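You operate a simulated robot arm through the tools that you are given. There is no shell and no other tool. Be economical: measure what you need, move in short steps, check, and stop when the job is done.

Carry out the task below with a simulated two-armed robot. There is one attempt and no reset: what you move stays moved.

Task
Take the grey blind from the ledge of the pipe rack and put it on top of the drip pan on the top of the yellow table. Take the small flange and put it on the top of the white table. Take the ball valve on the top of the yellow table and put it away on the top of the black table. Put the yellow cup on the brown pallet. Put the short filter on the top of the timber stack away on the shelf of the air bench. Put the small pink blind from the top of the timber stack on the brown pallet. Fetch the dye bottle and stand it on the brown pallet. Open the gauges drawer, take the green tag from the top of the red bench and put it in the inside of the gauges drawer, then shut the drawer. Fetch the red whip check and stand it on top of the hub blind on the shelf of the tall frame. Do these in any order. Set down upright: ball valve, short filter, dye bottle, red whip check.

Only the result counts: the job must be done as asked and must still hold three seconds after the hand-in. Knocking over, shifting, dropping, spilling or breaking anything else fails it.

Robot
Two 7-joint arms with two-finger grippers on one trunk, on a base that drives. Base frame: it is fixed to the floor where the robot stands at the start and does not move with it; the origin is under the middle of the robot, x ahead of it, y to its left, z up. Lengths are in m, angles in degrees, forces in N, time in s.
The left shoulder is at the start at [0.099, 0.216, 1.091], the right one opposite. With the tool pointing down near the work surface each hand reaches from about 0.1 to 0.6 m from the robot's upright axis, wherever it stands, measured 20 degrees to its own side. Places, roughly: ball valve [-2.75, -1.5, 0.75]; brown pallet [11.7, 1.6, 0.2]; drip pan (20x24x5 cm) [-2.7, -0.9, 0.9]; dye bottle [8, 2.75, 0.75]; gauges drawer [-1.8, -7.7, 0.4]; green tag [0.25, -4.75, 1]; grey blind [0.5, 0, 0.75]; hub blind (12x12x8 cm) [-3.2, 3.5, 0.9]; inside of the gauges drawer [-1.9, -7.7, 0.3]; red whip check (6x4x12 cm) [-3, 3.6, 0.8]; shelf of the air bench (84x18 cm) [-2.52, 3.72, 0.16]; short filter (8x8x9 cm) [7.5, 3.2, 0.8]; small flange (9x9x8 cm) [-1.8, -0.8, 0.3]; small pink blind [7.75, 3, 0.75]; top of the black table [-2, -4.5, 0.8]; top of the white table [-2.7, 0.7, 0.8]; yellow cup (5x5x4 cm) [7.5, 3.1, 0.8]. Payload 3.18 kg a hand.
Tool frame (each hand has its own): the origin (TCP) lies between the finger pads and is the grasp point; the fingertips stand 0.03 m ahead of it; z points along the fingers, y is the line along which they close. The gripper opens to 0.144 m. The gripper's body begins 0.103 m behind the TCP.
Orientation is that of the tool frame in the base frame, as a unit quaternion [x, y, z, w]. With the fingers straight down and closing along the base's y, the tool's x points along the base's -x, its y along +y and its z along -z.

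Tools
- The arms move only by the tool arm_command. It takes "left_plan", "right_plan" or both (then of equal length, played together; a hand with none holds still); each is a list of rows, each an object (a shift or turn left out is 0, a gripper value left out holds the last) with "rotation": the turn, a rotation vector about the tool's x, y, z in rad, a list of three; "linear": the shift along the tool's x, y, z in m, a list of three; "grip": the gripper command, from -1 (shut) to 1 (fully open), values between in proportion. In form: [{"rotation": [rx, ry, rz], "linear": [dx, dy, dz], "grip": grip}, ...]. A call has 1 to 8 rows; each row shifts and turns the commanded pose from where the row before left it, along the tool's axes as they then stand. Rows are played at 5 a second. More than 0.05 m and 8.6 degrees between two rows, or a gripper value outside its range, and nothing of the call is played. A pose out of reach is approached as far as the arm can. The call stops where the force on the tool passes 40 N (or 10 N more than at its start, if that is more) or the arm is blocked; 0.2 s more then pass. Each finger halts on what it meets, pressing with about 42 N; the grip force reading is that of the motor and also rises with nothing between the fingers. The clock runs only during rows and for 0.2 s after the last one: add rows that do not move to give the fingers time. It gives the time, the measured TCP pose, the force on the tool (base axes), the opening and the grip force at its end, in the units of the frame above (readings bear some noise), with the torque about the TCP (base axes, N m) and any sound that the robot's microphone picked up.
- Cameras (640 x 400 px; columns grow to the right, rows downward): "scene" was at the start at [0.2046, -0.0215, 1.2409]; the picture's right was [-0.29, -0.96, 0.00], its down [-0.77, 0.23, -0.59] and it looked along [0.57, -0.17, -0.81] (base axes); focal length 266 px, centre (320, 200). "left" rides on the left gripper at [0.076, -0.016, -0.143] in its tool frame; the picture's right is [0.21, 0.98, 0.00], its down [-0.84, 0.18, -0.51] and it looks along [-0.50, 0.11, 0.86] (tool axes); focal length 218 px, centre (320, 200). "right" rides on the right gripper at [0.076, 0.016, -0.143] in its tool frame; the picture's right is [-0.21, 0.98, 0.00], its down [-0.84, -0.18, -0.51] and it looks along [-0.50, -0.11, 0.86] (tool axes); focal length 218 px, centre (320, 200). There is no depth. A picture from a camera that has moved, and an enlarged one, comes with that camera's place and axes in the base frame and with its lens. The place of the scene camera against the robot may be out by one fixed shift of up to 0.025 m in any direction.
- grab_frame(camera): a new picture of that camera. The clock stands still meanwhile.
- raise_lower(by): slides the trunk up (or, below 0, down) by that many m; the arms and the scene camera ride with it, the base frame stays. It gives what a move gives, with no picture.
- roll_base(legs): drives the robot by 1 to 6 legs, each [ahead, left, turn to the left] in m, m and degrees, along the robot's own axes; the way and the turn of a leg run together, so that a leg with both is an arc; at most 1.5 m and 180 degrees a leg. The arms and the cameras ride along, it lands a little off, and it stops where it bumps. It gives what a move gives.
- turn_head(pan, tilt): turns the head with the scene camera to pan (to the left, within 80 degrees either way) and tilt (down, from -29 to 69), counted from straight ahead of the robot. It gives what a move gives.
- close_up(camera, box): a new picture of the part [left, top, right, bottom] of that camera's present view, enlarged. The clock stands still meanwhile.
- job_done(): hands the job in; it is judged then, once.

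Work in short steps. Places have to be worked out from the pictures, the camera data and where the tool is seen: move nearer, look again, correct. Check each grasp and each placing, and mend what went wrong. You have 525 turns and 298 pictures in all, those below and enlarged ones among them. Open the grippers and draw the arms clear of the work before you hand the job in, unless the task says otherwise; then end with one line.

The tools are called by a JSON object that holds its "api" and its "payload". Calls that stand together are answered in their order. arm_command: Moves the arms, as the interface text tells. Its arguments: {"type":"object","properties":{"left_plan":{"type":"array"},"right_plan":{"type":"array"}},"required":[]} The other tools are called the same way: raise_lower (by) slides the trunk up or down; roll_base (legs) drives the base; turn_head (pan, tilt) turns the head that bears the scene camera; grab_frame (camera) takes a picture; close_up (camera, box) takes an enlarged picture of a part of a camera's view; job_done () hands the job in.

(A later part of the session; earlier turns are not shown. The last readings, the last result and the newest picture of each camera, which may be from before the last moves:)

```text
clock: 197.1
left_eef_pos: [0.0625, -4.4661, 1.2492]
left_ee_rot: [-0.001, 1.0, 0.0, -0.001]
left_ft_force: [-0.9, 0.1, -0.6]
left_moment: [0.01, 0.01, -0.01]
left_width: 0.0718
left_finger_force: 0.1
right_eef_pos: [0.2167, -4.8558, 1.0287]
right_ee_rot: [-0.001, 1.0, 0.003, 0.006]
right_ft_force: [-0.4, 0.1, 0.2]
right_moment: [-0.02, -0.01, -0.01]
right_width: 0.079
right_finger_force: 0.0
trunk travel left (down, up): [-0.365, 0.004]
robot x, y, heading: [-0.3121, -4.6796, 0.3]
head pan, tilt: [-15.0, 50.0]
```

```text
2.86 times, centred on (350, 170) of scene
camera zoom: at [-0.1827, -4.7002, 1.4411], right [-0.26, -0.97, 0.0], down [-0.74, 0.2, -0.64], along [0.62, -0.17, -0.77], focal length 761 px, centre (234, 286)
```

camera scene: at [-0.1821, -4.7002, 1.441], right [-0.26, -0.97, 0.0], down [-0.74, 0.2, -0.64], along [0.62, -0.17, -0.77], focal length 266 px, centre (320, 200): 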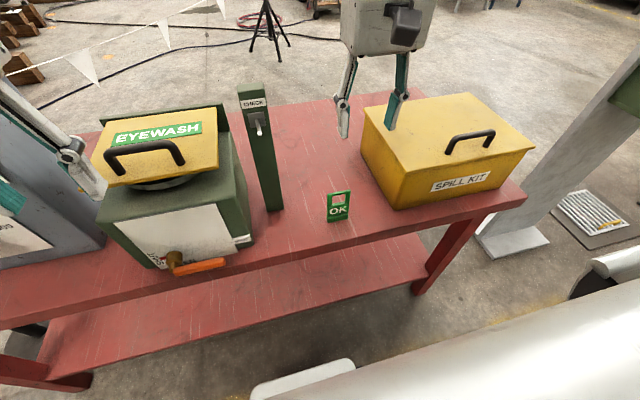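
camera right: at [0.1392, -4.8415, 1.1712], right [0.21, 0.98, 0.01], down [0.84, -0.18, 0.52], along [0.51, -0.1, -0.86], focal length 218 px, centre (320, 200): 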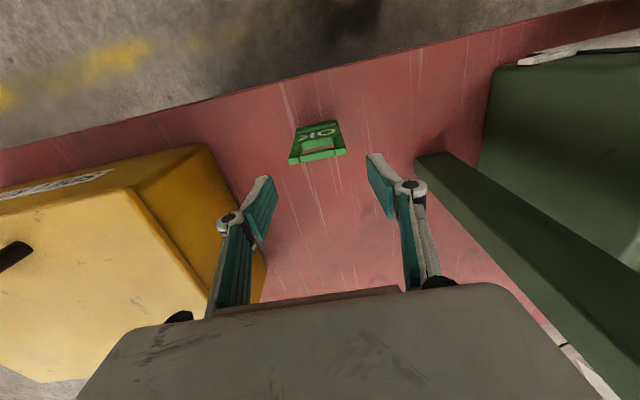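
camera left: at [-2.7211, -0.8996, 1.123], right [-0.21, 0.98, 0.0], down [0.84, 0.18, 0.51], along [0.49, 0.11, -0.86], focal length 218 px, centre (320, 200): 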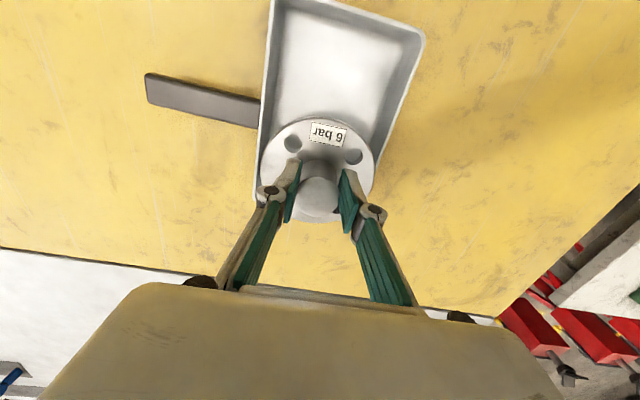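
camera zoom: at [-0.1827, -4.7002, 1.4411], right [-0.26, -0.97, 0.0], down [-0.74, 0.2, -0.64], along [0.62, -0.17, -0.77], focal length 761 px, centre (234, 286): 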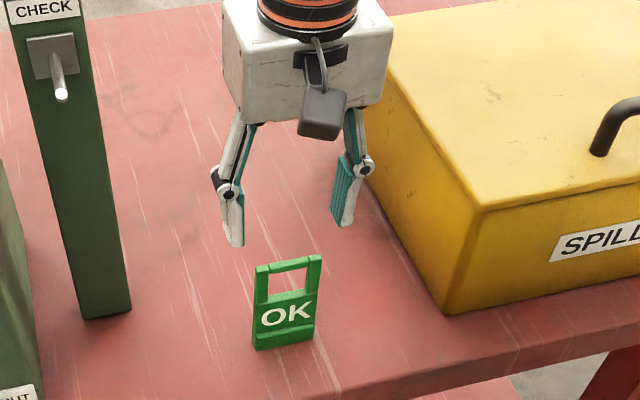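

Aligned: tag top at (0.214, -4.857). Lowering to z 0.92 around its upper half and gripping.

{"api": "arm_command", "payload": {"right_plan": [{"linear": [0.003, -0.001, 0.04]}, {"linear": [0, 0, 0.04]}, {"linear": [0, 0, 0.028]}, {}, {"grip": -1}, {}, {}]}}

{"api": "grab_frame", "payload": {"camera": "right"}}

```text
clock: 198.7
left_eef_pos: [0.0633, -4.4671, 1.2506]
left_ee_rot: [0.0, 1.0, 0.0, -0.002]
left_ft_force: [0.2, 0.0, 0.2]
left_moment: [0.0, 0.01, -0.02]
left_width: 0.0721
left_finger_force: 0.0
right_eef_pos: [0.2166, -4.8583, 0.9201]
right_ee_rot: [0.001, 1.0, 0.003, 0.006]
right_ft_force: [-0.4, 0.4, 0.9]
right_moment: [0.0, -0.03, 0.01]
right_width: 0.0586
right_finger_force: 41.9
trunk travel left (down, up): [-0.365, 0.004]
robot x, y, heading: [-0.3157, -4.6785, -0.1]
head pan, tilt: [-15.0, 50.0]
```

```text
238 pictures are left
camera right: at [0.1385, -4.8432, 1.0636], right [0.21, 0.98, 0.01], down [0.84, -0.18, 0.51], along [0.5, -0.1, -0.86], focal length 218 px, centre (320, 200)
```

right: 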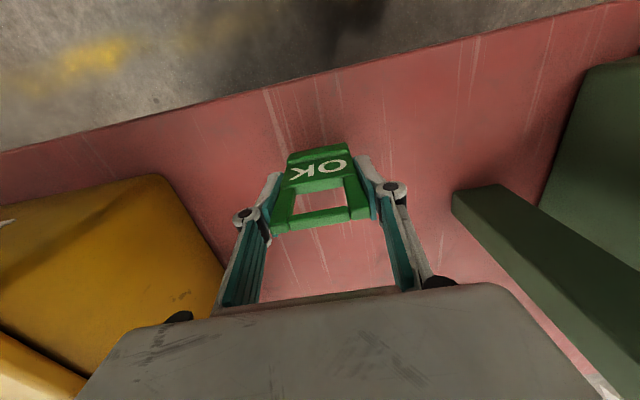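

Gripped at 58.6 mm. Lifting it straight up, then backing away.

{"api": "arm_command", "payload": {"right_plan": [{"linear": [0, 0, -0.03]}, {"linear": [0, 0, -0.05]}, {"linear": [0, 0, -0.05]}, {"linear": [0, 0, -0.05]}, {"linear": [0, 0, -0.05]}, {}]}}

{"api": "roll_base", "payload": {"legs": [[-0.65, 0, 0]]}}

{"api": "turn_head", "payload": {"pan": 0, "tilt": 15}}

{"api": "grab_frame", "payload": {"camera": "scene"}}

```text
clock: 200.1
left_eef_pos: [0.064, -4.4676, 1.2497]
left_ee_rot: [0.0, 1.0, 0.0, -0.001]
left_ft_force: [0.3, 0.2, -0.3]
left_moment: [0.0, 0.01, 0.0]
left_width: 0.0721
left_finger_force: 0.2
right_eef_pos: [0.2109, -4.8603, 1.1485]
right_ee_rot: [-0.001, 1.0, 0.002, 0.004]
right_ft_force: [0.1, 0.0, -0.6]
right_moment: [0.03, 0.0, -0.01]
right_width: 0.0585
right_finger_force: 41.6
trunk travel left (down, up): [-0.365, 0.004]
robot x, y, heading: [-0.316, -4.6832, 0.1]
head pan, tilt: [-15.0, 50.0]
```

```text
clock: 203.7
left_eef_pos: [-0.586, -4.4671, 1.2495]
left_ee_rot: [-0.002, 1.0, 0.0, -0.001]
left_ft_force: [-0.2, -0.7, 0.2]
left_moment: [-0.02, -0.01, 0.05]
left_width: 0.0719
left_finger_force: 0.1
right_eef_pos: [-0.4395, -4.8608, 1.1472]
right_ee_rot: [0.0, 1.0, 0.002, 0.006]
right_ft_force: [0.0, -1.0, -0.6]
right_moment: [0.03, -0.02, -0.01]
right_width: 0.0586
right_finger_force: 41.8
trunk travel left (down, up): [-0.365, 0.004]
robot x, y, heading: [-0.9628, -4.6827, 0.1]
head pan, tilt: [-15.0, 50.0]
```

```text
clock: 204.7
left_eef_pos: [-0.5869, -4.4678, 1.2502]
left_ee_rot: [-0.002, 1.0, 0.001, -0.001]
left_ft_force: [-0.1, -0.7, 0.0]
left_moment: [0.0, -0.01, -0.01]
left_width: 0.0723
left_finger_force: 0.1
right_eef_pos: [-0.4396, -4.86, 1.1479]
right_ee_rot: [0.001, 1.0, 0.003, 0.005]
right_ft_force: [0.5, -0.2, -1.1]
right_moment: [0.02, -0.03, 0.0]
right_width: 0.0587
right_finger_force: 41.6
trunk travel left (down, up): [-0.365, 0.004]
robot x, y, heading: [-0.9633, -4.6806, 0.1]
head pan, tilt: [0.0, 15.0]
```

```text
237 pictures are left
camera scene: at [-0.8134, -4.681, 1.4946], right [0.0, -1.0, 0.0], down [-0.26, 0.0, -0.97], along [0.97, 0.0, -0.26], focal length 266 px, centre (320, 200)
```

scene: 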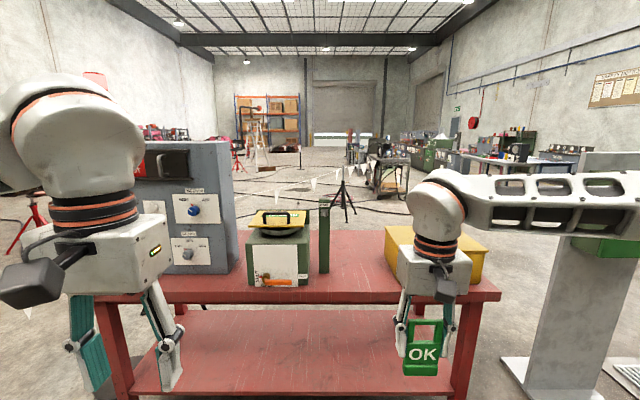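

The tag is held. Turning to face -y to look toward the gauges drawer.

{"api": "roll_base", "payload": {"legs": [[0, 0, -100]]}}

{"api": "grab_frame", "payload": {"camera": "scene"}}

```text
clock: 209.3
left_eef_pos: [-0.8052, -5.0833, 1.2509]
left_ee_rot: [0.754, 0.657, 0.001, -0.001]
left_ft_force: [0.6, -0.3, 0.0]
left_moment: [0.02, 0.03, 0.0]
left_width: 0.0721
left_finger_force: 0.1
right_eef_pos: [-1.2153, -5.1747, 1.1471]
right_ee_rot: [0.755, 0.656, -0.001, 0.006]
right_ft_force: [0.2, 0.3, -0.6]
right_moment: [-0.02, -0.01, -0.01]
right_width: 0.059
right_finger_force: 41.9
trunk travel left (down, up): [-0.365, 0.004]
robot x, y, heading: [-0.963, -4.6807, -98.1]
head pan, tilt: [0.0, 15.0]
```

```text
236 pictures are left
camera scene: at [-0.9662, -4.814, 1.4947], right [-0.99, 0.14, 0.0], down [0.04, 0.26, -0.97], along [-0.13, -0.96, -0.26], focal length 266 px, centre (320, 200)
```

scene: 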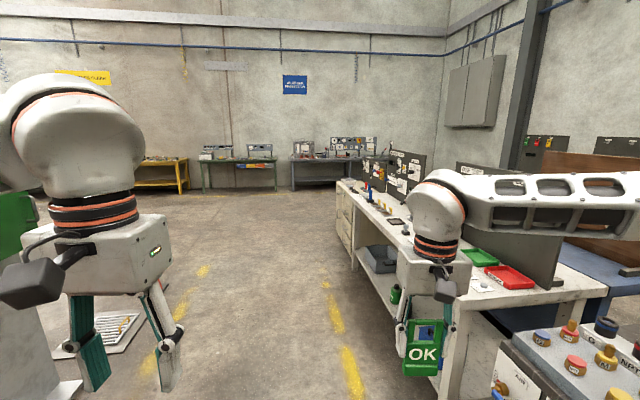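

A white bench with a drawer unit at its far end is visible. I'll drive to about (-0.65, -7.6) and face it.

{"api": "roll_base", "payload": {"legs": [[0, 0, 8], [1.45, 0.15, 0], [1.4, 0.15, 0], [0, 0, -90]]}}

{"api": "turn_head", "payload": {"pan": 0, "tilt": 35}}

{"api": "grab_frame", "payload": {"camera": "scene"}}

```text
clock: 227.6
left_eef_pos: [-1.1031, -7.7381, 1.2504]
left_ee_rot: [1.0, -0.01, 0.001, 0.0]
left_ft_force: [0.8, -1.3, -0.2]
left_moment: [-0.01, 0.01, -0.01]
left_width: 0.0722
left_finger_force: 0.1
right_eef_pos: [-1.2414, -7.3407, 1.1479]
right_ee_rot: [1.0, -0.011, -0.005, 0.003]
right_ft_force: [-0.4, 0.0, 0.4]
right_moment: [0.01, 0.01, -0.01]
right_width: 0.0585
right_finger_force: 42.2
trunk travel left (down, up): [-0.365, 0.004]
robot x, y, heading: [-0.7203, -7.5371, 178.7]
head pan, tilt: [0.0, 15.0]
```

```text
clock: 228.4
left_eef_pos: [-1.1037, -7.7379, 1.2512]
left_ee_rot: [1.0, -0.01, 0.001, 0.001]
left_ft_force: [0.9, -0.8, -0.5]
left_moment: [0.02, 0.02, 0.02]
left_width: 0.072
left_finger_force: 0.1
right_eef_pos: [-1.2413, -7.3417, 1.1481]
right_ee_rot: [1.0, -0.011, -0.006, 0.003]
right_ft_force: [-0.7, -0.1, -0.2]
right_moment: [-0.01, -0.02, 0.04]
right_width: 0.0586
right_finger_force: 41.6
trunk travel left (down, up): [-0.365, 0.004]
robot x, y, heading: [-0.7204, -7.5307, 178.4]
head pan, tilt: [0.0, 35.0]
```

```text
235 pictures are left
camera scene: at [-0.8339, -7.5313, 1.4628], right [0.02, 1.0, 0.0], down [0.57, -0.01, -0.82], along [-0.82, 0.02, -0.57], focal length 266 px, centre (320, 200)
```

scene: 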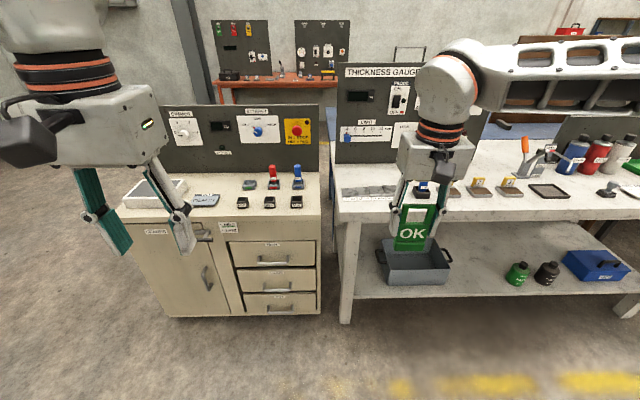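

Drawers with labels; zooming to find "gauges".

{"api": "close_up", "payload": {"camera": "scene", "box": [130, 200, 340, 330]}}

```text
3.05 times, centred on (235, 265) of scene
camera zoom: at [-0.8339, -7.5313, 1.4628], right [0.02, 1.0, 0.0], down [0.57, -0.01, -0.82], along [-0.82, 0.02, -0.57], focal length 812 px, centre (579, 2)
```

zoom: 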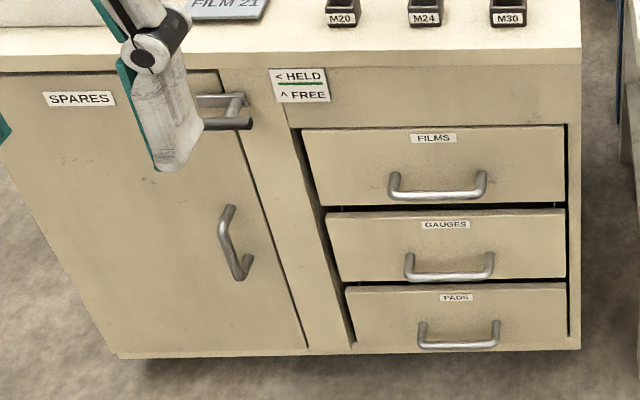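

The gauges drawer is the middle one, and a lever beside a sign "< HELD / ^ FREE" seems to lock the drawers. I'll shift the left hand aside to see the lever.

{"api": "arm_command", "payload": {"left_plan": [{"linear": [0.02, 0.045, 0]}, {"linear": [0.02, 0.045, 0]}, {"linear": [0.02, 0.045, 0]}, {"linear": [0.02, 0.045, 0]}]}}

{"api": "close_up", "payload": {"camera": "scene", "box": [150, 190, 270, 265]}}

```text
clock: 229.4
left_eef_pos: [-1.0353, -7.8978, 1.2514]
left_ee_rot: [1.0, -0.01, 0.002, 0.0]
left_ft_force: [0.5, 1.2, 0.8]
left_moment: [-0.03, -0.04, 0.03]
left_width: 0.0721
left_finger_force: 0.1
left hand out of reach, approached as far as the arm can: row 4
right_eef_pos: [-1.2409, -7.3402, 1.1481]
right_ee_rot: [1.0, -0.011, -0.005, 0.003]
right_ft_force: [0.2, 0.1, -0.3]
right_moment: [-0.06, 0.02, -0.02]
right_width: 0.0587
right_finger_force: 41.5
trunk travel left (down, up): [-0.365, 0.004]
robot x, y, heading: [-0.7239, -7.5352, 178.9]
head pan, tilt: [0.0, 35.0]
```

```text
5.33 times, centred on (210, 228) of scene
camera zoom: at [-0.8336, -7.5302, 1.4628], right [0.02, 1.0, 0.0], down [0.57, -0.01, -0.82], along [-0.82, 0.02, -0.57], focal length 1421 px, centre (907, 53)
```

zoom: 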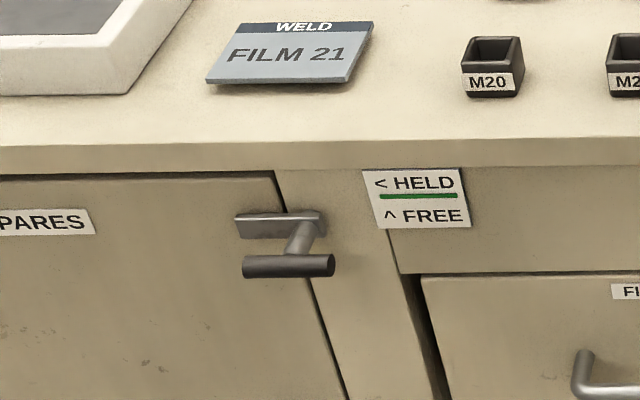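

The lever only catches the SPARES door, so the middle (GAUGES) drawer should be free; its handle is at about (-1.665, -7.72, 0.35). I'll lower the trunk fully here and swing the left hand to point forward.

{"api": "raise_lower", "payload": {"by": -0.36}}

{"api": "arm_command", "payload": {"left_plan": [{"rotation": [0, -0.15, 0], "linear": [-0.03, -0.02, 0]}, {"rotation": [0, -0.15, 0], "linear": [-0.03, -0.02, 0.005]}, {"rotation": [0, -0.15, 0], "linear": [-0.03, -0.02, 0.01]}, {"rotation": [0, -0.15, 0], "linear": [-0.025, -0.02, 0.015]}, {"rotation": [0, -0.15, 0], "linear": [-0.02, -0.02, 0.02]}, {"rotation": [0, -0.15, 0], "linear": [-0.02, -0.02, 0.02]}, {"rotation": [0, -0.15, 0], "linear": [-0.015, -0.02, 0.02]}, {"rotation": [0, -0.15, 0], "linear": [-0.01, -0.02, 0.02]}]}}

```text
clock: 232.9
left_eef_pos: [-1.0642, -7.8959, 0.8499]
left_ee_rot: [0.991, -0.01, 0.137, 0.001]
left_ft_force: [0.1, -0.6, 0.4]
left_moment: [0.01, 0.02, -0.01]
left_width: 0.0717
left_finger_force: 0.1
right_eef_pos: [-1.241, -7.3412, 0.789]
right_ee_rot: [1.0, -0.013, -0.006, 0.003]
right_ft_force: [0.7, 0.2, 0.5]
right_moment: [-0.01, -0.05, 0.06]
right_width: 0.0588
right_finger_force: 42.2
trunk travel left (down, up): [-0.005, 0.364]
robot x, y, heading: [-0.7212, -7.5377, 178.8]
head pan, tilt: [0.0, 35.0]
```

```text
clock: 234.7
left_eef_pos: [-1.3784, -7.7258, 0.8519]
left_ee_rot: [0.895, -0.009, -0.445, -0.005]
left_ft_force: [0.2, -0.3, 0.4]
left_moment: [0.0, 0.01, -0.01]
left_width: 0.0722
left_finger_force: 0.1
left hand out of reach, approached as far as the arm can: row 1, 2, 3, 4, 5, 6, 7, 8
right_eef_pos: [-1.2416, -7.3426, 0.7878]
right_ee_rot: [1.0, -0.011, -0.004, 0.003]
right_ft_force: [-0.2, 0.0, 0.0]
right_moment: [-0.02, -0.02, -0.01]
right_width: 0.0586
right_finger_force: 42.3
trunk travel left (down, up): [-0.005, 0.364]
robot x, y, heading: [-0.7211, -7.5353, 178.8]
head pan, tilt: [0.0, 35.0]
```

{"api": "arm_command", "payload": {"left_plan": [{"linear": [0.0454, 0, 0.0069]}, {"linear": [0.0454, 0, 0.0069]}, {"linear": [0.0454, 0, 0.0069]}, {"linear": [0.0454, 0, 0.0069]}, {"linear": [0.0454, 0, 0.0069]}, {"linear": [0.0454, 0, 0.0069]}, {}]}}

```text
clock: 236.3
left_eef_pos: [-1.3835, -7.7044, 0.7667]
left_ee_rot: [0.899, -0.008, -0.437, -0.003]
left_ft_force: [-0.1, 0.5, 0.1]
left_moment: [-0.01, 0.02, -0.03]
left_width: 0.0719
left_finger_force: 0.0
left hand out of reach, approached as far as the arm can: row 1, 2, 3, 4, 5, 6
right_eef_pos: [-1.2416, -7.3414, 0.7872]
right_ee_rot: [1.0, -0.011, -0.005, 0.003]
right_ft_force: [-0.5, -0.1, -0.2]
right_moment: [0.01, 0.02, 0.0]
right_width: 0.0585
right_finger_force: 42.1
trunk travel left (down, up): [-0.005, 0.364]
robot x, y, heading: [-0.7191, -7.5319, 178.9]
head pan, tilt: [0.0, 35.0]
```

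Reach is limited in this wrist pose. I'll roll the hand (needed anyway for a vertical closing line) and see whether the arm frees up.

{"api": "arm_command", "payload": {"left_plan": [{"rotation": [0, 0, -0.15]}, {"rotation": [0, 0, -0.15]}, {"rotation": [0, 0, -0.15]}, {"rotation": [0, 0, -0.15]}, {"rotation": [0, 0, -0.15]}, {"rotation": [0, 0, -0.15]}, {"rotation": [0, 0, -0.15]}, {"rotation": [0, 0, -0.15]}]}}

```text
clock: 238.1
left_eef_pos: [-1.3867, -7.7067, 0.7766]
left_ee_rot: [0.744, 0.5, -0.362, -0.253]
left_ft_force: [0.5, 0.2, 0.8]
left_moment: [0.02, -0.02, 0.0]
left_width: 0.0719
left_finger_force: 0.0
left hand out of reach, approached as far as the arm can: row 1
right_eef_pos: [-1.2411, -7.3418, 0.7874]
right_ee_rot: [1.0, -0.011, -0.005, 0.002]
right_ft_force: [-0.2, -0.3, 0.5]
right_moment: [0.03, -0.01, -0.01]
right_width: 0.0585
right_finger_force: 41.6
trunk travel left (down, up): [-0.005, 0.364]
robot x, y, heading: [-0.7221, -7.5343, 178.7]
head pan, tilt: [0.0, 35.0]
```

{"api": "arm_command", "payload": {"left_plan": [{"rotation": [0, 0, -0.15]}, {"rotation": [0, 0, -0.15]}, {"rotation": [0, 0, -0.071]}, {"rotation": [0.1, 0, 0]}, {"rotation": [0.1, 0, 0]}, {"rotation": [0.1, 0, 0]}, {}]}}

```text
clock: 239.7
left_eef_pos: [-1.3853, -7.708, 0.7752]
left_ee_rot: [0.64, 0.629, -0.309, -0.316]
left_ft_force: [-0.4, -0.4, 0.0]
left_moment: [-0.02, -0.02, -0.01]
left_width: 0.0721
left_finger_force: 0.2
left hand out of reach, approached as far as the arm can: row 4, 5, 6
right_eef_pos: [-1.2408, -7.3426, 0.7877]
right_ee_rot: [1.0, -0.011, -0.006, 0.003]
right_ft_force: [0.5, 0.1, -0.1]
right_moment: [0.04, -0.01, -0.01]
right_width: 0.0586
right_finger_force: 41.8
trunk travel left (down, up): [-0.005, 0.364]
robot x, y, heading: [-0.7252, -7.534, 178.6]
head pan, tilt: [0.0, 35.0]
```

The hand now points 38° below horizontal with a vertical-ish closing line, and the drawers are spaced 0.19 m, so that clears the upper handle. Now lower it, drawing back a little.

{"api": "arm_command", "payload": {"left_plan": [{"linear": [0, 0.0438, 0.0085]}, {"linear": [0, 0.0438, 0.0085]}, {"linear": [0, 0.0438, 0.0085]}, {"linear": [0, 0.0395, 0.0306]}, {"linear": [0, 0.0395, 0.0306]}, {"linear": [0, 0.0395, 0.0306]}, {"linear": [0, 0.0395, 0.0306]}, {}]}}

```text
clock: 241.5
left_eef_pos: [-1.382, -7.7068, 0.7661]
left_ee_rot: [0.642, 0.63, -0.306, -0.311]
left_ft_force: [-0.9, -0.5, -1.0]
left_moment: [0.0, 0.01, -0.01]
left_width: 0.072
left_finger_force: 0.0
left hand out of reach, approached as far as the arm can: row 1, 2, 3, 4, 5, 6, 7
right_eef_pos: [-1.2418, -7.3409, 0.7878]
right_ee_rot: [1.0, -0.011, -0.005, 0.003]
right_ft_force: [0.2, 0.4, -0.5]
right_moment: [0.0, -0.01, -0.03]
right_width: 0.0584
right_finger_force: 41.9
trunk travel left (down, up): [-0.005, 0.364]
robot x, y, heading: [-0.7225, -7.5364, 178.7]
head pan, tilt: [0.0, 35.0]
```

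Lowering is blocked by the wrist's limit. A steeper hand (about 35° from vertical) also clears the cabinet, so I'll tip it back down and test.

{"api": "arm_command", "payload": {"left_plan": [{"rotation": [-0.15, 0, 0]}, {"rotation": [-0.15, 0, 0]}, {}]}}

{"api": "grab_frame", "payload": {"camera": "scene"}}

```text
clock: 242.3
left_eef_pos: [-1.3835, -7.7045, 0.7668]
left_ee_rot: [0.68, 0.667, -0.212, -0.217]
left_ft_force: [-0.8, -1.1, 0.4]
left_moment: [0.03, 0.0, -0.03]
left_width: 0.0721
left_finger_force: 0.0
right_eef_pos: [-1.2408, -7.3422, 0.7887]
right_ee_rot: [1.0, -0.011, -0.005, 0.003]
right_ft_force: [0.3, 0.5, -0.9]
right_moment: [-0.02, 0.04, -0.02]
right_width: 0.0588
right_finger_force: 42.3
trunk travel left (down, up): [-0.005, 0.364]
robot x, y, heading: [-0.7182, -7.5323, 178.7]
head pan, tilt: [0.0, 35.0]
```

```text
232 pictures are left
camera scene: at [-1.0798, -7.5258, 1.0544], right [0.02, 1.0, 0.0], down [0.57, -0.01, -0.82], along [-0.82, 0.02, -0.57], focal length 266 px, centre (320, 200)
```

scene: 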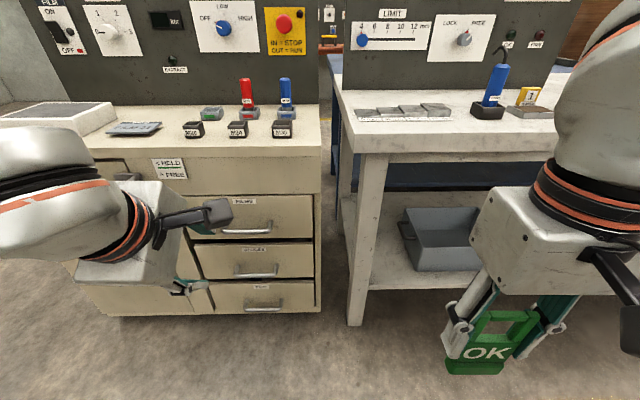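

The trunk leans forward when low, so the arm was cramped. With the hand at 35° from vertical I'll now lower it.

{"api": "arm_command", "payload": {"left_plan": [{"linear": [0, 0.0289, 0.0407]}, {"linear": [0, 0.0289, 0.0407]}, {"linear": [0, 0.0289, 0.0407]}, {"linear": [0, 0.0289, 0.0407]}, {"linear": [0, 0.0289, 0.0407]}, {"linear": [0, 0.0289, 0.0407]}, {}]}}

```text
clock: 243.9
left_eef_pos: [-1.4063, -7.6823, 0.4911]
left_ee_rot: [0.681, 0.67, -0.211, -0.208]
left_ft_force: [-0.2, 0.7, -0.8]
left_moment: [0.01, 0.02, -0.04]
left_width: 0.0719
left_finger_force: 0.0
left hand out of reach, approached as far as the arm can: row 5, 6
right_eef_pos: [-1.2411, -7.3424, 0.7884]
right_ee_rot: [1.0, -0.011, -0.005, 0.002]
right_ft_force: [0.2, 0.0, 0.1]
right_moment: [-0.02, 0.01, 0.0]
right_width: 0.0587
right_finger_force: 41.8
trunk travel left (down, up): [-0.005, 0.364]
robot x, y, heading: [-0.7217, -7.5361, 178.7]
head pan, tilt: [0.0, 35.0]
```

{"api": "arm_command", "payload": {"left_plan": [{"linear": [0, -0.0406, 0.029]}, {"linear": [0, -0.0406, 0.029]}, {"linear": [0, 0.0289, 0.0407]}, {"linear": [0, 0.0289, 0.0407]}, {}]}}

```text
clock: 245.1
left_eef_pos: [-1.5076, -7.6795, 0.3925]
left_ee_rot: [0.68, 0.668, -0.212, -0.216]
left_ft_force: [0.1, 0.4, 0.4]
left_moment: [0.02, 0.0, 0.0]
left_width: 0.0721
left_finger_force: 0.1
right_eef_pos: [-1.2431, -7.3411, 0.7867]
right_ee_rot: [1.0, -0.011, -0.006, 0.003]
right_ft_force: [-0.3, 0.4, 0.1]
right_moment: [-0.02, 0.01, 0.03]
right_width: 0.0586
right_finger_force: 41.4
trunk travel left (down, up): [-0.005, 0.364]
robot x, y, heading: [-0.7206, -7.532, 178.7]
head pan, tilt: [0.0, 35.0]
```

Reaching farther helps: the hand is at (-1.508, -7.68, 0.39). Looking at the handle with the hand and head cameras.

{"api": "grab_frame", "payload": {"camera": "left"}}

{"api": "grab_frame", "payload": {"camera": "scene"}}

```text
231 pictures are left
camera left: at [-1.438, -7.6048, 0.5187], right [0.8, 0.19, -0.57], down [0.42, -0.85, 0.31], along [-0.42, -0.49, -0.76], focal length 218 px, centre (320, 200)
```

left: 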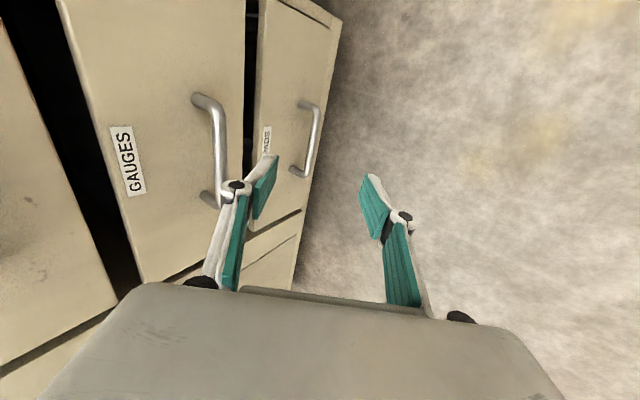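

```text
230 pictures are left
camera scene: at [-1.0798, -7.5259, 1.0545], right [0.02, 1.0, 0.0], down [0.57, -0.01, -0.82], along [-0.82, 0.02, -0.57], focal length 266 px, centre (320, 200)
```

scene: 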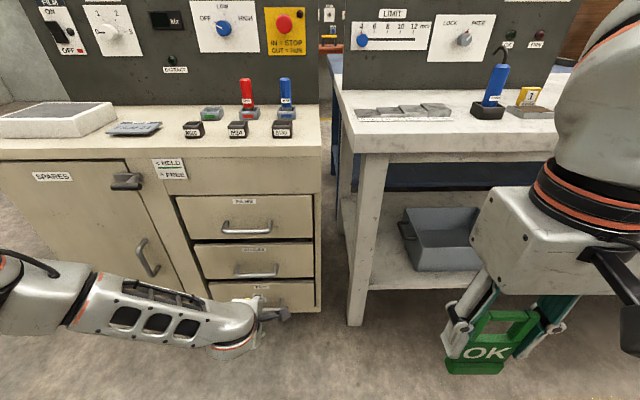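

The bar of the GAUGES handle runs along y, at roughly (-1.64, -7.70, 0.385) by my estimates. I'll move up and forward to a pre-grasp and look again to triangulate.

{"api": "arm_command", "payload": {"left_plan": [{"linear": [0, -0.0347, -0.0244]}, {"linear": [-0.01, -0.0352, 0.0251]}, {"linear": [-0.01, -0.0352, 0.0251]}, {}]}}

{"api": "grab_frame", "payload": {"camera": "left"}}

```text
clock: 246.1
left_eef_pos: [-1.6087, -7.6997, 0.4304]
left_ee_rot: [0.68, 0.667, -0.213, -0.218]
left_ft_force: [0.7, 0.4, -0.7]
left_moment: [0.02, 0.03, 0.03]
left_width: 0.0719
left_finger_force: 0.0
right_eef_pos: [-1.2424, -7.3413, 0.7869]
right_ee_rot: [1.0, -0.011, -0.005, 0.002]
right_ft_force: [-0.8, 0.4, -0.2]
right_moment: [0.03, 0.0, 0.02]
right_width: 0.0587
right_finger_force: 42.0
trunk travel left (down, up): [-0.005, 0.364]
robot x, y, heading: [-0.7189, -7.5329, 178.9]
head pan, tilt: [0.0, 35.0]
```

```text
229 pictures are left
camera left: at [-1.5388, -7.6241, 0.557], right [0.8, 0.19, -0.57], down [0.42, -0.85, 0.31], along [-0.42, -0.49, -0.76], focal length 218 px, centre (320, 200)
```

left: 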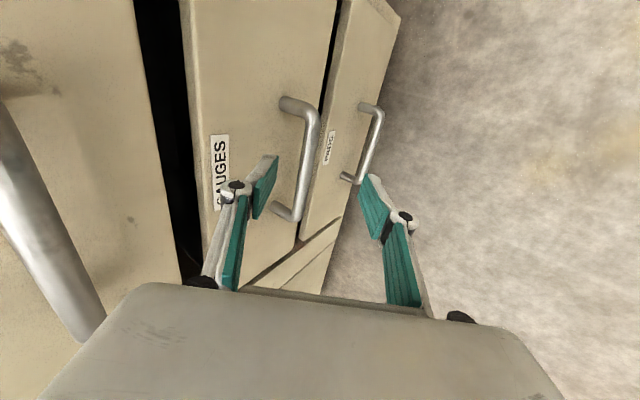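

Triangulated handle bar: (-1.664, -7.706, 0.373). I'll narrow the opening to 4 cm and slide along the fingers onto the bar, stopping slightly short because the drawer front is close behind it.

{"api": "arm_command", "payload": {"left_plan": [{"linear": [-0.006, -0.0067, 0], "grip": -0.42}, {}, {"linear": [0, 0, 0.03]}, {"linear": [0, 0, 0.02]}, {"linear": [0, 0, 0.01]}, {"linear": [0, 0, 0.007]}, {}]}}

{"api": "grab_frame", "payload": {"camera": "left"}}

```text
clock: 247.7
left_eef_pos: [-1.6517, -7.7037, 0.3774]
left_ee_rot: [0.681, 0.667, -0.214, -0.217]
left_ft_force: [-0.5, 0.7, -0.3]
left_moment: [-0.01, 0.0, 0.0]
left_width: 0.0417
left_finger_force: 0.1
right_eef_pos: [-1.2413, -7.341, 0.7883]
right_ee_rot: [1.0, -0.011, -0.006, 0.003]
right_ft_force: [-0.5, -1.6, 0.2]
right_moment: [-0.02, -0.02, 0.05]
right_width: 0.0584
right_finger_force: 42.8
trunk travel left (down, up): [-0.005, 0.364]
robot x, y, heading: [-0.7221, -7.5345, 178.9]
head pan, tilt: [0.0, 35.0]
```

```text
228 pictures are left
camera left: at [-1.5828, -7.6269, 0.5053], right [0.8, 0.19, -0.57], down [0.42, -0.85, 0.31], along [-0.42, -0.49, -0.76], focal length 218 px, centre (320, 200)
```

left: 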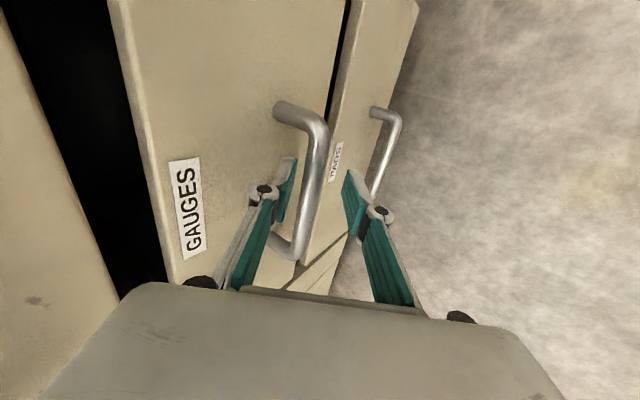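

The bar runs between the fingers without contact. Closing.

{"api": "arm_command", "payload": {"left_plan": [{"linear": [0, 0, 0.006], "grip": -1}, {}, {}, {}]}}

```text
clock: 248.7
left_eef_pos: [-1.6582, -7.7027, 0.3801]
left_ee_rot: [0.679, 0.666, -0.216, -0.22]
left_ft_force: [-2.5, -1.9, 28.2]
left_moment: [0.9, 0.35, 0.51]
left_width: 0.0151
left_finger_force: 45.4
right_eef_pos: [-1.2397, -7.3422, 0.7903]
right_ee_rot: [1.0, -0.011, -0.007, 0.002]
right_ft_force: [-0.1, 0.2, 0.0]
right_moment: [0.0, 0.02, -0.03]
right_width: 0.0587
right_finger_force: 41.8
trunk travel left (down, up): [-0.005, 0.364]
robot x, y, heading: [-0.7233, -7.5338, 178.8]
head pan, tilt: [0.0, 35.0]
```

Gripped (15 mm). I'll relieve the vertical strain and then back the base 6 cm to test the pull.

{"api": "arm_command", "payload": {"left_plan": [{"linear": [0, -0.003, -0.004]}, {}]}}

{"api": "roll_base", "payload": {"legs": [[-0.06, 0, 0]]}}

{"api": "grab_frame", "payload": {"camera": "scene"}}

```text
clock: 249.3
left_eef_pos: [-1.6555, -7.7031, 0.3811]
left_ee_rot: [0.68, 0.667, -0.213, -0.218]
left_ft_force: [-2.3, -1.7, 19.0]
left_moment: [0.63, 0.23, 0.69]
left_width: 0.0153
left_finger_force: 44.9
right_eef_pos: [-1.2399, -7.3409, 0.7889]
right_ee_rot: [1.0, -0.011, -0.006, 0.002]
right_ft_force: [0.7, -0.1, 0.1]
right_moment: [-0.01, -0.05, 0.01]
right_width: 0.0585
right_finger_force: 42.4
trunk travel left (down, up): [-0.005, 0.364]
robot x, y, heading: [-0.723, -7.5324, 178.9]
head pan, tilt: [0.0, 35.0]
```

```text
clock: 250.3
left_eef_pos: [-1.5953, -7.7038, 0.38]
left_ee_rot: [0.681, 0.666, -0.214, -0.217]
left_ft_force: [0.9, 4.6, 15.2]
left_moment: [0.56, 0.15, 0.74]
left_width: 0.0151
left_finger_force: 44.8
right_eef_pos: [-1.1799, -7.3416, 0.7892]
right_ee_rot: [1.0, -0.012, -0.005, 0.002]
right_ft_force: [0.7, 0.1, 0.0]
right_moment: [-0.01, -0.04, 0.0]
right_width: 0.0587
right_finger_force: 42.2
trunk travel left (down, up): [-0.005, 0.364]
robot x, y, heading: [-0.6638, -7.5337, 178.6]
head pan, tilt: [0.0, 35.0]
```

```text
227 pictures are left
camera scene: at [-1.0183, -7.5269, 1.0549], right [0.02, 1.0, 0.0], down [0.57, -0.01, -0.82], along [-0.82, 0.02, -0.57], focal length 266 px, centre (320, 200)
```

scene: 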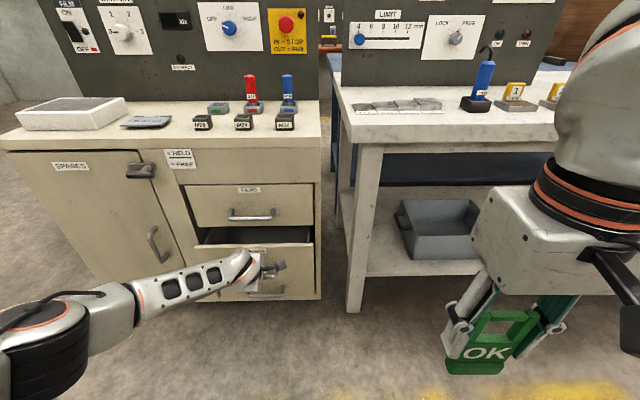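

The drawer is opening. I'll pull it a further 0.17 m.

{"api": "roll_base", "payload": {"legs": [[-0.17, 0, 0]]}}

{"api": "grab_frame", "payload": {"camera": "scene"}}

```text
clock: 251.7
left_eef_pos: [-1.4264, -7.7029, 0.3805]
left_ee_rot: [0.681, 0.666, -0.212, -0.219]
left_ft_force: [-1.0, 18.6, 8.8]
left_moment: [1.05, 0.1, 0.45]
left_width: 0.015
left_finger_force: 44.7
right_eef_pos: [-1.0116, -7.346, 0.7879]
right_ee_rot: [1.0, -0.01, -0.005, 0.003]
right_ft_force: [0.6, 1.6, -0.4]
right_moment: [-0.03, -0.01, 0.0]
right_width: 0.0584
right_finger_force: 42.4
trunk travel left (down, up): [-0.005, 0.364]
robot x, y, heading: [-0.493, -7.5389, 178.7]
head pan, tilt: [0.0, 35.0]
```

```text
226 pictures are left
camera scene: at [-0.8504, -7.5302, 1.0547], right [0.02, 1.0, 0.0], down [0.57, -0.01, -0.82], along [-0.82, 0.02, -0.57], focal length 266 px, centre (320, 200)
```

scene: 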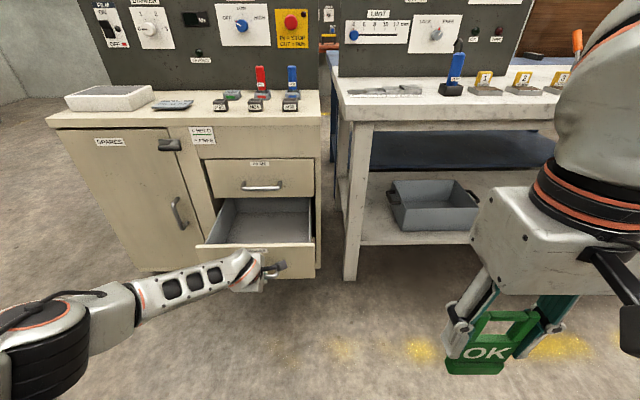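

Open by about 23 cm. To place the tag I need to come closer, so I'll release the handle and draw the left hand back and up.

{"api": "arm_command", "payload": {"left_plan": [{"grip": -0.4}, {}, {"linear": [0, 0, -0.04]}, {"linear": [0, 0, -0.05]}, {"linear": [0, 0, -0.05]}, {"linear": [0, 0.02, -0.045]}, {"linear": [0, 0.02, -0.045]}, {}]}}

{"api": "grab_frame", "payload": {"camera": "scene"}}

```text
clock: 253.5
left_eef_pos: [-1.2582, -7.7088, 0.5429]
left_ee_rot: [0.681, 0.666, -0.211, -0.219]
left_ft_force: [-0.2, 0.0, -0.3]
left_moment: [0.01, 0.01, -0.03]
left_width: 0.0432
left_finger_force: 0.0
right_eef_pos: [-1.0127, -7.3465, 0.7873]
right_ee_rot: [1.0, -0.011, -0.004, 0.003]
right_ft_force: [0.4, -1.0, 0.3]
right_moment: [0.01, -0.01, 0.02]
right_width: 0.0586
right_finger_force: 42.2
trunk travel left (down, up): [-0.005, 0.364]
robot x, y, heading: [-0.4934, -7.5394, 178.9]
head pan, tilt: [0.0, 35.0]
```

```text
225 pictures are left
camera scene: at [-0.8514, -7.5308, 1.0542], right [0.02, 1.0, 0.0], down [0.57, -0.01, -0.82], along [-0.82, 0.02, -0.57], focal length 266 px, centre (320, 200)
```

scene: 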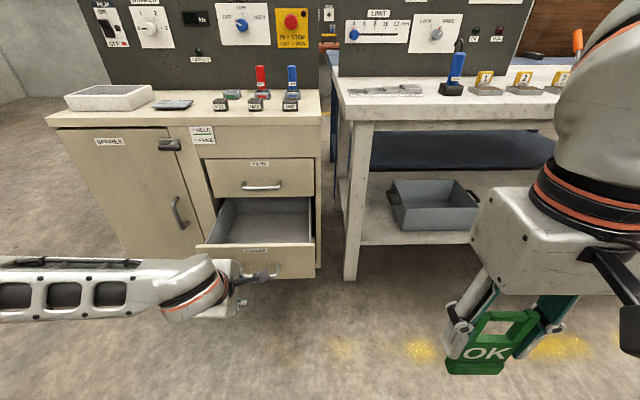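

{"api": "arm_command", "payload": {"left_plan": [{"linear": [-0.01, 0.008, -0.048]}, {"linear": [-0.01, 0.008, -0.048]}, {"linear": [-0.01, 0.008, -0.048]}, {"linear": [-0.01, 0.008, -0.048]}, {"linear": [-0.01, 0.008, -0.048]}, {"linear": [-0.01, 0.008, -0.048]}, {}]}}

{"api": "roll_base", "payload": {"legs": [[0.25, -0.05, 1.0]]}}

{"api": "turn_head", "payload": {"pan": 10, "tilt": 45}}

{"api": "grab_frame", "payload": {"camera": "scene"}}

```text
clock: 255.1
left_eef_pos: [-1.1142, -7.7605, 0.7578]
left_ee_rot: [0.681, 0.666, -0.21, -0.218]
left_ft_force: [0.4, 0.0, 0.9]
left_moment: [0.01, 0.01, -0.03]
left_width: 0.0433
left_finger_force: 0.1
left hand out of reach, approached as far as the arm can: row 5, 6
right_eef_pos: [-1.0139, -7.346, 0.788]
right_ee_rot: [1.0, -0.011, -0.004, 0.002]
right_ft_force: [0.3, 0.3, -0.2]
right_moment: [0.01, 0.01, -0.01]
right_width: 0.0587
right_finger_force: 41.7
trunk travel left (down, up): [-0.005, 0.364]
robot x, y, heading: [-0.4974, -7.5388, 178.7]
head pan, tilt: [0.0, 35.0]
```

```text
clock: 257.0
left_eef_pos: [-1.3639, -7.722, 0.7594]
left_ee_rot: [0.675, 0.673, -0.213, -0.216]
left_ft_force: [-0.2, 0.3, 0.1]
left_moment: [0.01, -0.04, -0.01]
left_width: 0.043
left_finger_force: 0.1
right_eef_pos: [-1.272, -7.306, 0.7879]
right_ee_rot: [1.0, 0.0, -0.004, 0.002]
right_ft_force: [-0.6, 0.3, -0.4]
right_moment: [-0.02, -0.04, 0.03]
right_width: 0.0586
right_finger_force: 41.8
trunk travel left (down, up): [-0.005, 0.364]
robot x, y, heading: [-0.7497, -7.4881, -179.7]
head pan, tilt: [0.0, 35.0]
```

```text
clock: 257.7
left_eef_pos: [-1.3621, -7.7222, 0.7587]
left_ee_rot: [0.674, 0.674, -0.212, -0.216]
left_ft_force: [0.0, 0.2, -0.6]
left_moment: [-0.01, -0.01, 0.03]
left_width: 0.043
left_finger_force: 0.0
right_eef_pos: [-1.2705, -7.306, 0.7875]
right_ee_rot: [1.0, 0.0, -0.005, 0.003]
right_ft_force: [0.4, -0.1, -0.9]
right_moment: [0.01, 0.02, -0.01]
right_width: 0.0588
right_finger_force: 42.1
trunk travel left (down, up): [-0.005, 0.364]
robot x, y, heading: [-0.7477, -7.4867, -179.9]
head pan, tilt: [10.0, 45.0]
```

```text
224 pictures are left
camera scene: at [-1.0975, -7.5014, 1.0396], right [-0.17, 0.98, 0.0], down [0.7, 0.12, -0.71], along [-0.7, -0.12, -0.71], focal length 266 px, centre (320, 200)
```

scene: 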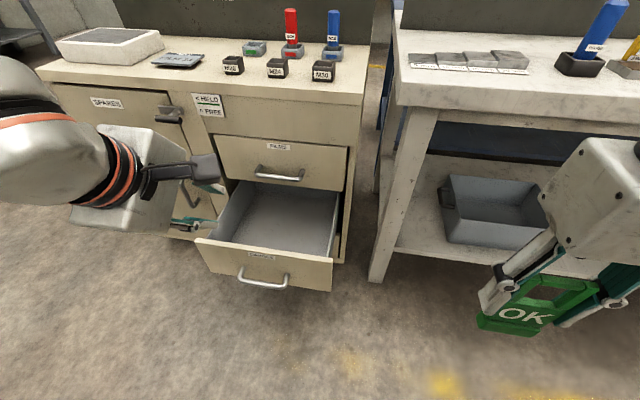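

Good view into the drawer. I'll slide the base 0.3 m to its left so the right hand faces the drawer and the left hand stays out of the way.

{"api": "roll_base", "payload": {"legs": [[0, 0.29, 0]]}}

{"api": "turn_head", "payload": {"pan": -12, "tilt": 45}}

{"api": "grab_frame", "payload": {"camera": "scene"}}

```text
clock: 260.8
left_eef_pos: [-1.3616, -8.0051, 0.7583]
left_ee_rot: [0.674, 0.674, -0.212, -0.216]
left_ft_force: [-0.3, 0.3, 0.1]
left_moment: [-0.01, -0.02, 0.0]
left_width: 0.0431
left_finger_force: 0.0
right_eef_pos: [-1.2706, -7.5908, 0.7873]
right_ee_rot: [1.0, 0.0, -0.005, 0.003]
right_ft_force: [0.6, -0.9, -0.4]
right_moment: [-0.01, -0.01, 0.01]
right_width: 0.0587
right_finger_force: 41.6
trunk travel left (down, up): [-0.005, 0.364]
robot x, y, heading: [-0.7448, -7.771, -179.9]
head pan, tilt: [10.0, 45.0]
```

```text
clock: 261.7
left_eef_pos: [-1.3613, -8.0043, 0.7591]
left_ee_rot: [0.674, 0.674, -0.212, -0.216]
left_ft_force: [-0.8, 0.8, -1.1]
left_moment: [-0.01, -0.01, -0.02]
left_width: 0.0432
left_finger_force: 0.0
right_eef_pos: [-1.27, -7.5888, 0.7875]
right_ee_rot: [1.0, 0.0, -0.005, 0.003]
right_ft_force: [0.0, 0.5, -0.4]
right_moment: [0.02, -0.05, 0.01]
right_width: 0.0586
right_finger_force: 41.4
trunk travel left (down, up): [-0.005, 0.364]
robot x, y, heading: [-0.7476, -7.7707, -180.1]
head pan, tilt: [-12.0, 45.0]
```

```text
223 pictures are left
camera scene: at [-1.0967, -7.7531, 1.0395], right [0.21, 0.98, 0.0], down [0.69, -0.15, -0.71], along [-0.69, 0.15, -0.71], focal length 266 px, centre (320, 200)
```

scene: 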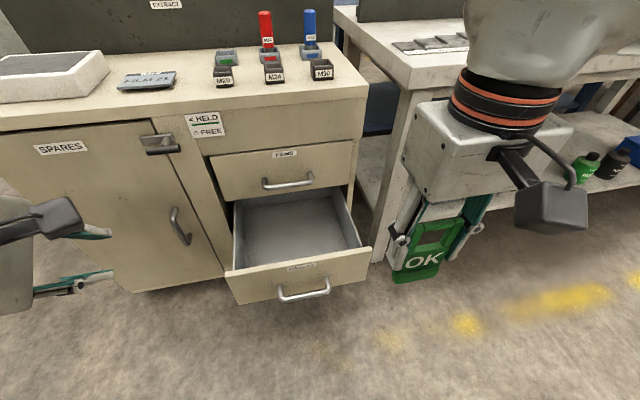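

Drawer front at x about -1.48, spanning y -7.905 to -7.52. I'll carry the tag over (-1.585, -7.67).

{"api": "arm_command", "payload": {"right_plan": [{"linear": [-0.045, 0.0116, 0]}, {"linear": [-0.045, 0.0116, 0]}, {"linear": [-0.045, 0.0116, 0]}, {"linear": [-0.045, 0.0116, 0]}, {"linear": [-0.045, 0.0116, 0]}, {"linear": [-0.045, 0.0116, 0]}, {"linear": [-0.04, 0.0116, 0]}, {}]}}

{"api": "grab_frame", "payload": {"camera": "scene"}}

{"api": "grab_frame", "payload": {"camera": "right"}}

```text
clock: 263.5
left_eef_pos: [-1.3616, -8.0054, 0.7582]
left_ee_rot: [0.674, 0.674, -0.213, -0.216]
left_ft_force: [0.9, -0.3, 0.4]
left_moment: [0.03, 0.0, -0.04]
left_width: 0.0432
left_finger_force: 0.0
right_eef_pos: [-1.5614, -7.6625, 0.7902]
right_ee_rot: [1.0, 0.0, -0.005, 0.003]
right_ft_force: [0.2, -0.2, -0.3]
right_moment: [0.0, 0.01, -0.01]
right_width: 0.0585
right_finger_force: 42.2
right hand out of reach, approached as far as the arm can: row 7
trunk travel left (down, up): [-0.005, 0.364]
robot x, y, heading: [-0.7476, -7.7679, -180.0]
head pan, tilt: [-12.0, 45.0]
```

```text
222 pictures are left
camera scene: at [-1.0968, -7.7532, 1.0394], right [0.21, 0.98, 0.0], down [0.69, -0.15, -0.71], along [-0.69, 0.15, -0.71], focal length 266 px, centre (320, 200)
```

scene: 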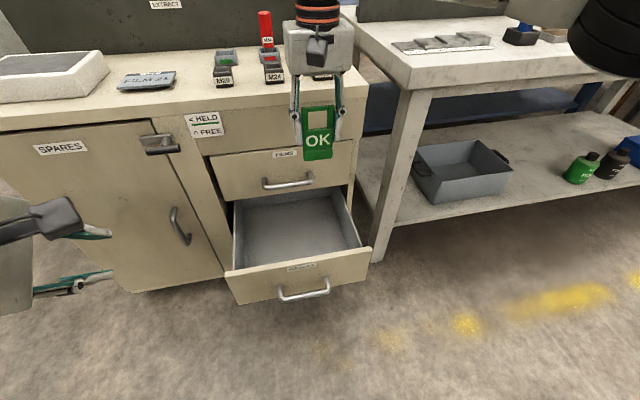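

```text
221 pictures are left
camera right: at [-1.483, -7.6785, 0.9325], right [-0.21, -0.98, 0.01], down [-0.84, 0.18, 0.51], along [-0.5, 0.1, -0.86], focal length 218 px, centre (320, 200)
```

right: 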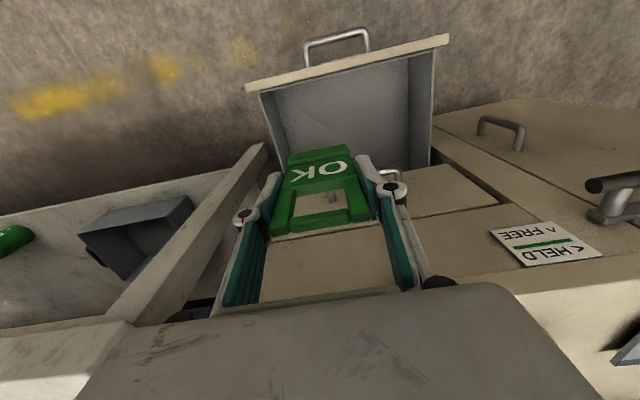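

The tag hangs directly above the open drawer at (-1.561, -7.663). Lowering 0.34 m first.

{"api": "arm_command", "payload": {"right_plan": [{"linear": [0, 0, 0.049]}, {"linear": [0, 0, 0.049]}, {"linear": [0, 0, 0.049]}, {"linear": [0, 0, 0.049]}, {"linear": [0, 0, 0.049]}, {"linear": [0, 0, 0.049]}, {"linear": [0, 0, 0.045]}, {}]}}

{"api": "grab_frame", "payload": {"camera": "scene"}}

{"api": "grab_frame", "payload": {"camera": "right"}}

```text
clock: 265.3
left_eef_pos: [-1.3625, -8.0045, 0.759]
left_ee_rot: [0.674, 0.674, -0.213, -0.216]
left_ft_force: [-0.4, 0.3, -0.5]
left_moment: [0.02, 0.02, -0.02]
left_width: 0.0432
left_finger_force: 0.0
right_eef_pos: [-1.5649, -7.6661, 0.4496]
right_ee_rot: [1.0, 0.0, -0.005, 0.002]
right_ft_force: [-0.4, -0.3, -1.2]
right_moment: [-0.03, -0.02, -0.03]
right_width: 0.0585
right_finger_force: 41.9
trunk travel left (down, up): [-0.005, 0.364]
robot x, y, heading: [-0.7494, -7.7675, -180.2]
head pan, tilt: [-12.0, 45.0]
```

```text
220 pictures are left
camera scene: at [-1.0964, -7.753, 1.0398], right [0.21, 0.98, 0.0], down [0.69, -0.15, -0.71], along [-0.69, 0.15, -0.71], focal length 266 px, centre (320, 200)
```

scene: 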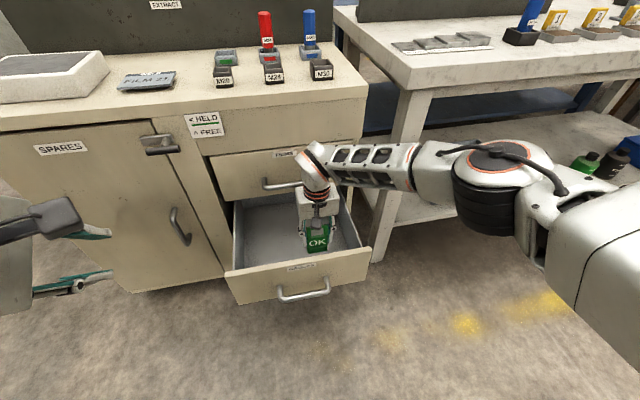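

```text
219 pictures are left
camera right: at [-1.4865, -7.6812, 0.5927], right [-0.21, -0.98, 0.01], down [-0.84, 0.18, 0.52], along [-0.51, 0.1, -0.86], focal length 218 px, centre (320, 200)
```

right: 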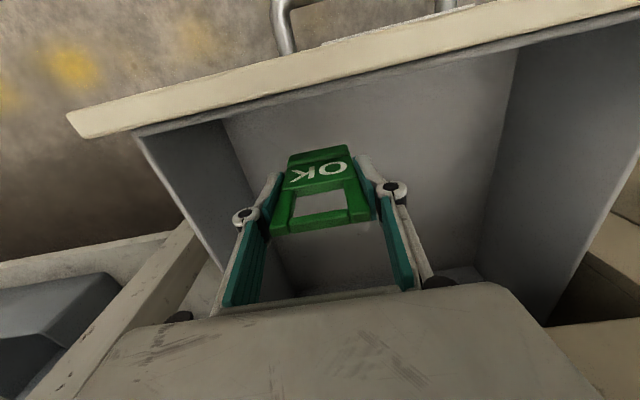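

Inside the drawer opening. Continuing down in small steps until the tag touches the floor.

{"api": "arm_command", "payload": {"right_plan": [{"linear": [0, 0, 0.02]}, {"linear": [0, 0, 0.02]}, {"linear": [0, 0, 0.01]}, {"linear": [0, 0, 0.008]}, {"linear": [0, 0, 0.006]}, {"linear": [0, 0, 0.005]}]}}

```text
clock: 266.7
left_eef_pos: [-1.3622, -8.0046, 0.7591]
left_ee_rot: [0.674, 0.674, -0.214, -0.215]
left_ft_force: [-0.1, 0.4, -0.4]
left_moment: [-0.04, 0.01, -0.01]
left_width: 0.0431
left_finger_force: 0.0
right_eef_pos: [-1.5667, -7.6652, 0.3852]
right_ee_rot: [1.0, -0.001, -0.006, 0.002]
right_ft_force: [0.1, 1.6, 9.0]
right_moment: [0.33, -0.08, -0.06]
right_width: 0.0587
right_finger_force: 42.0
trunk travel left (down, up): [-0.005, 0.364]
robot x, y, heading: [-0.7452, -7.7684, -180.0]
head pan, tilt: [-12.0, 45.0]
```

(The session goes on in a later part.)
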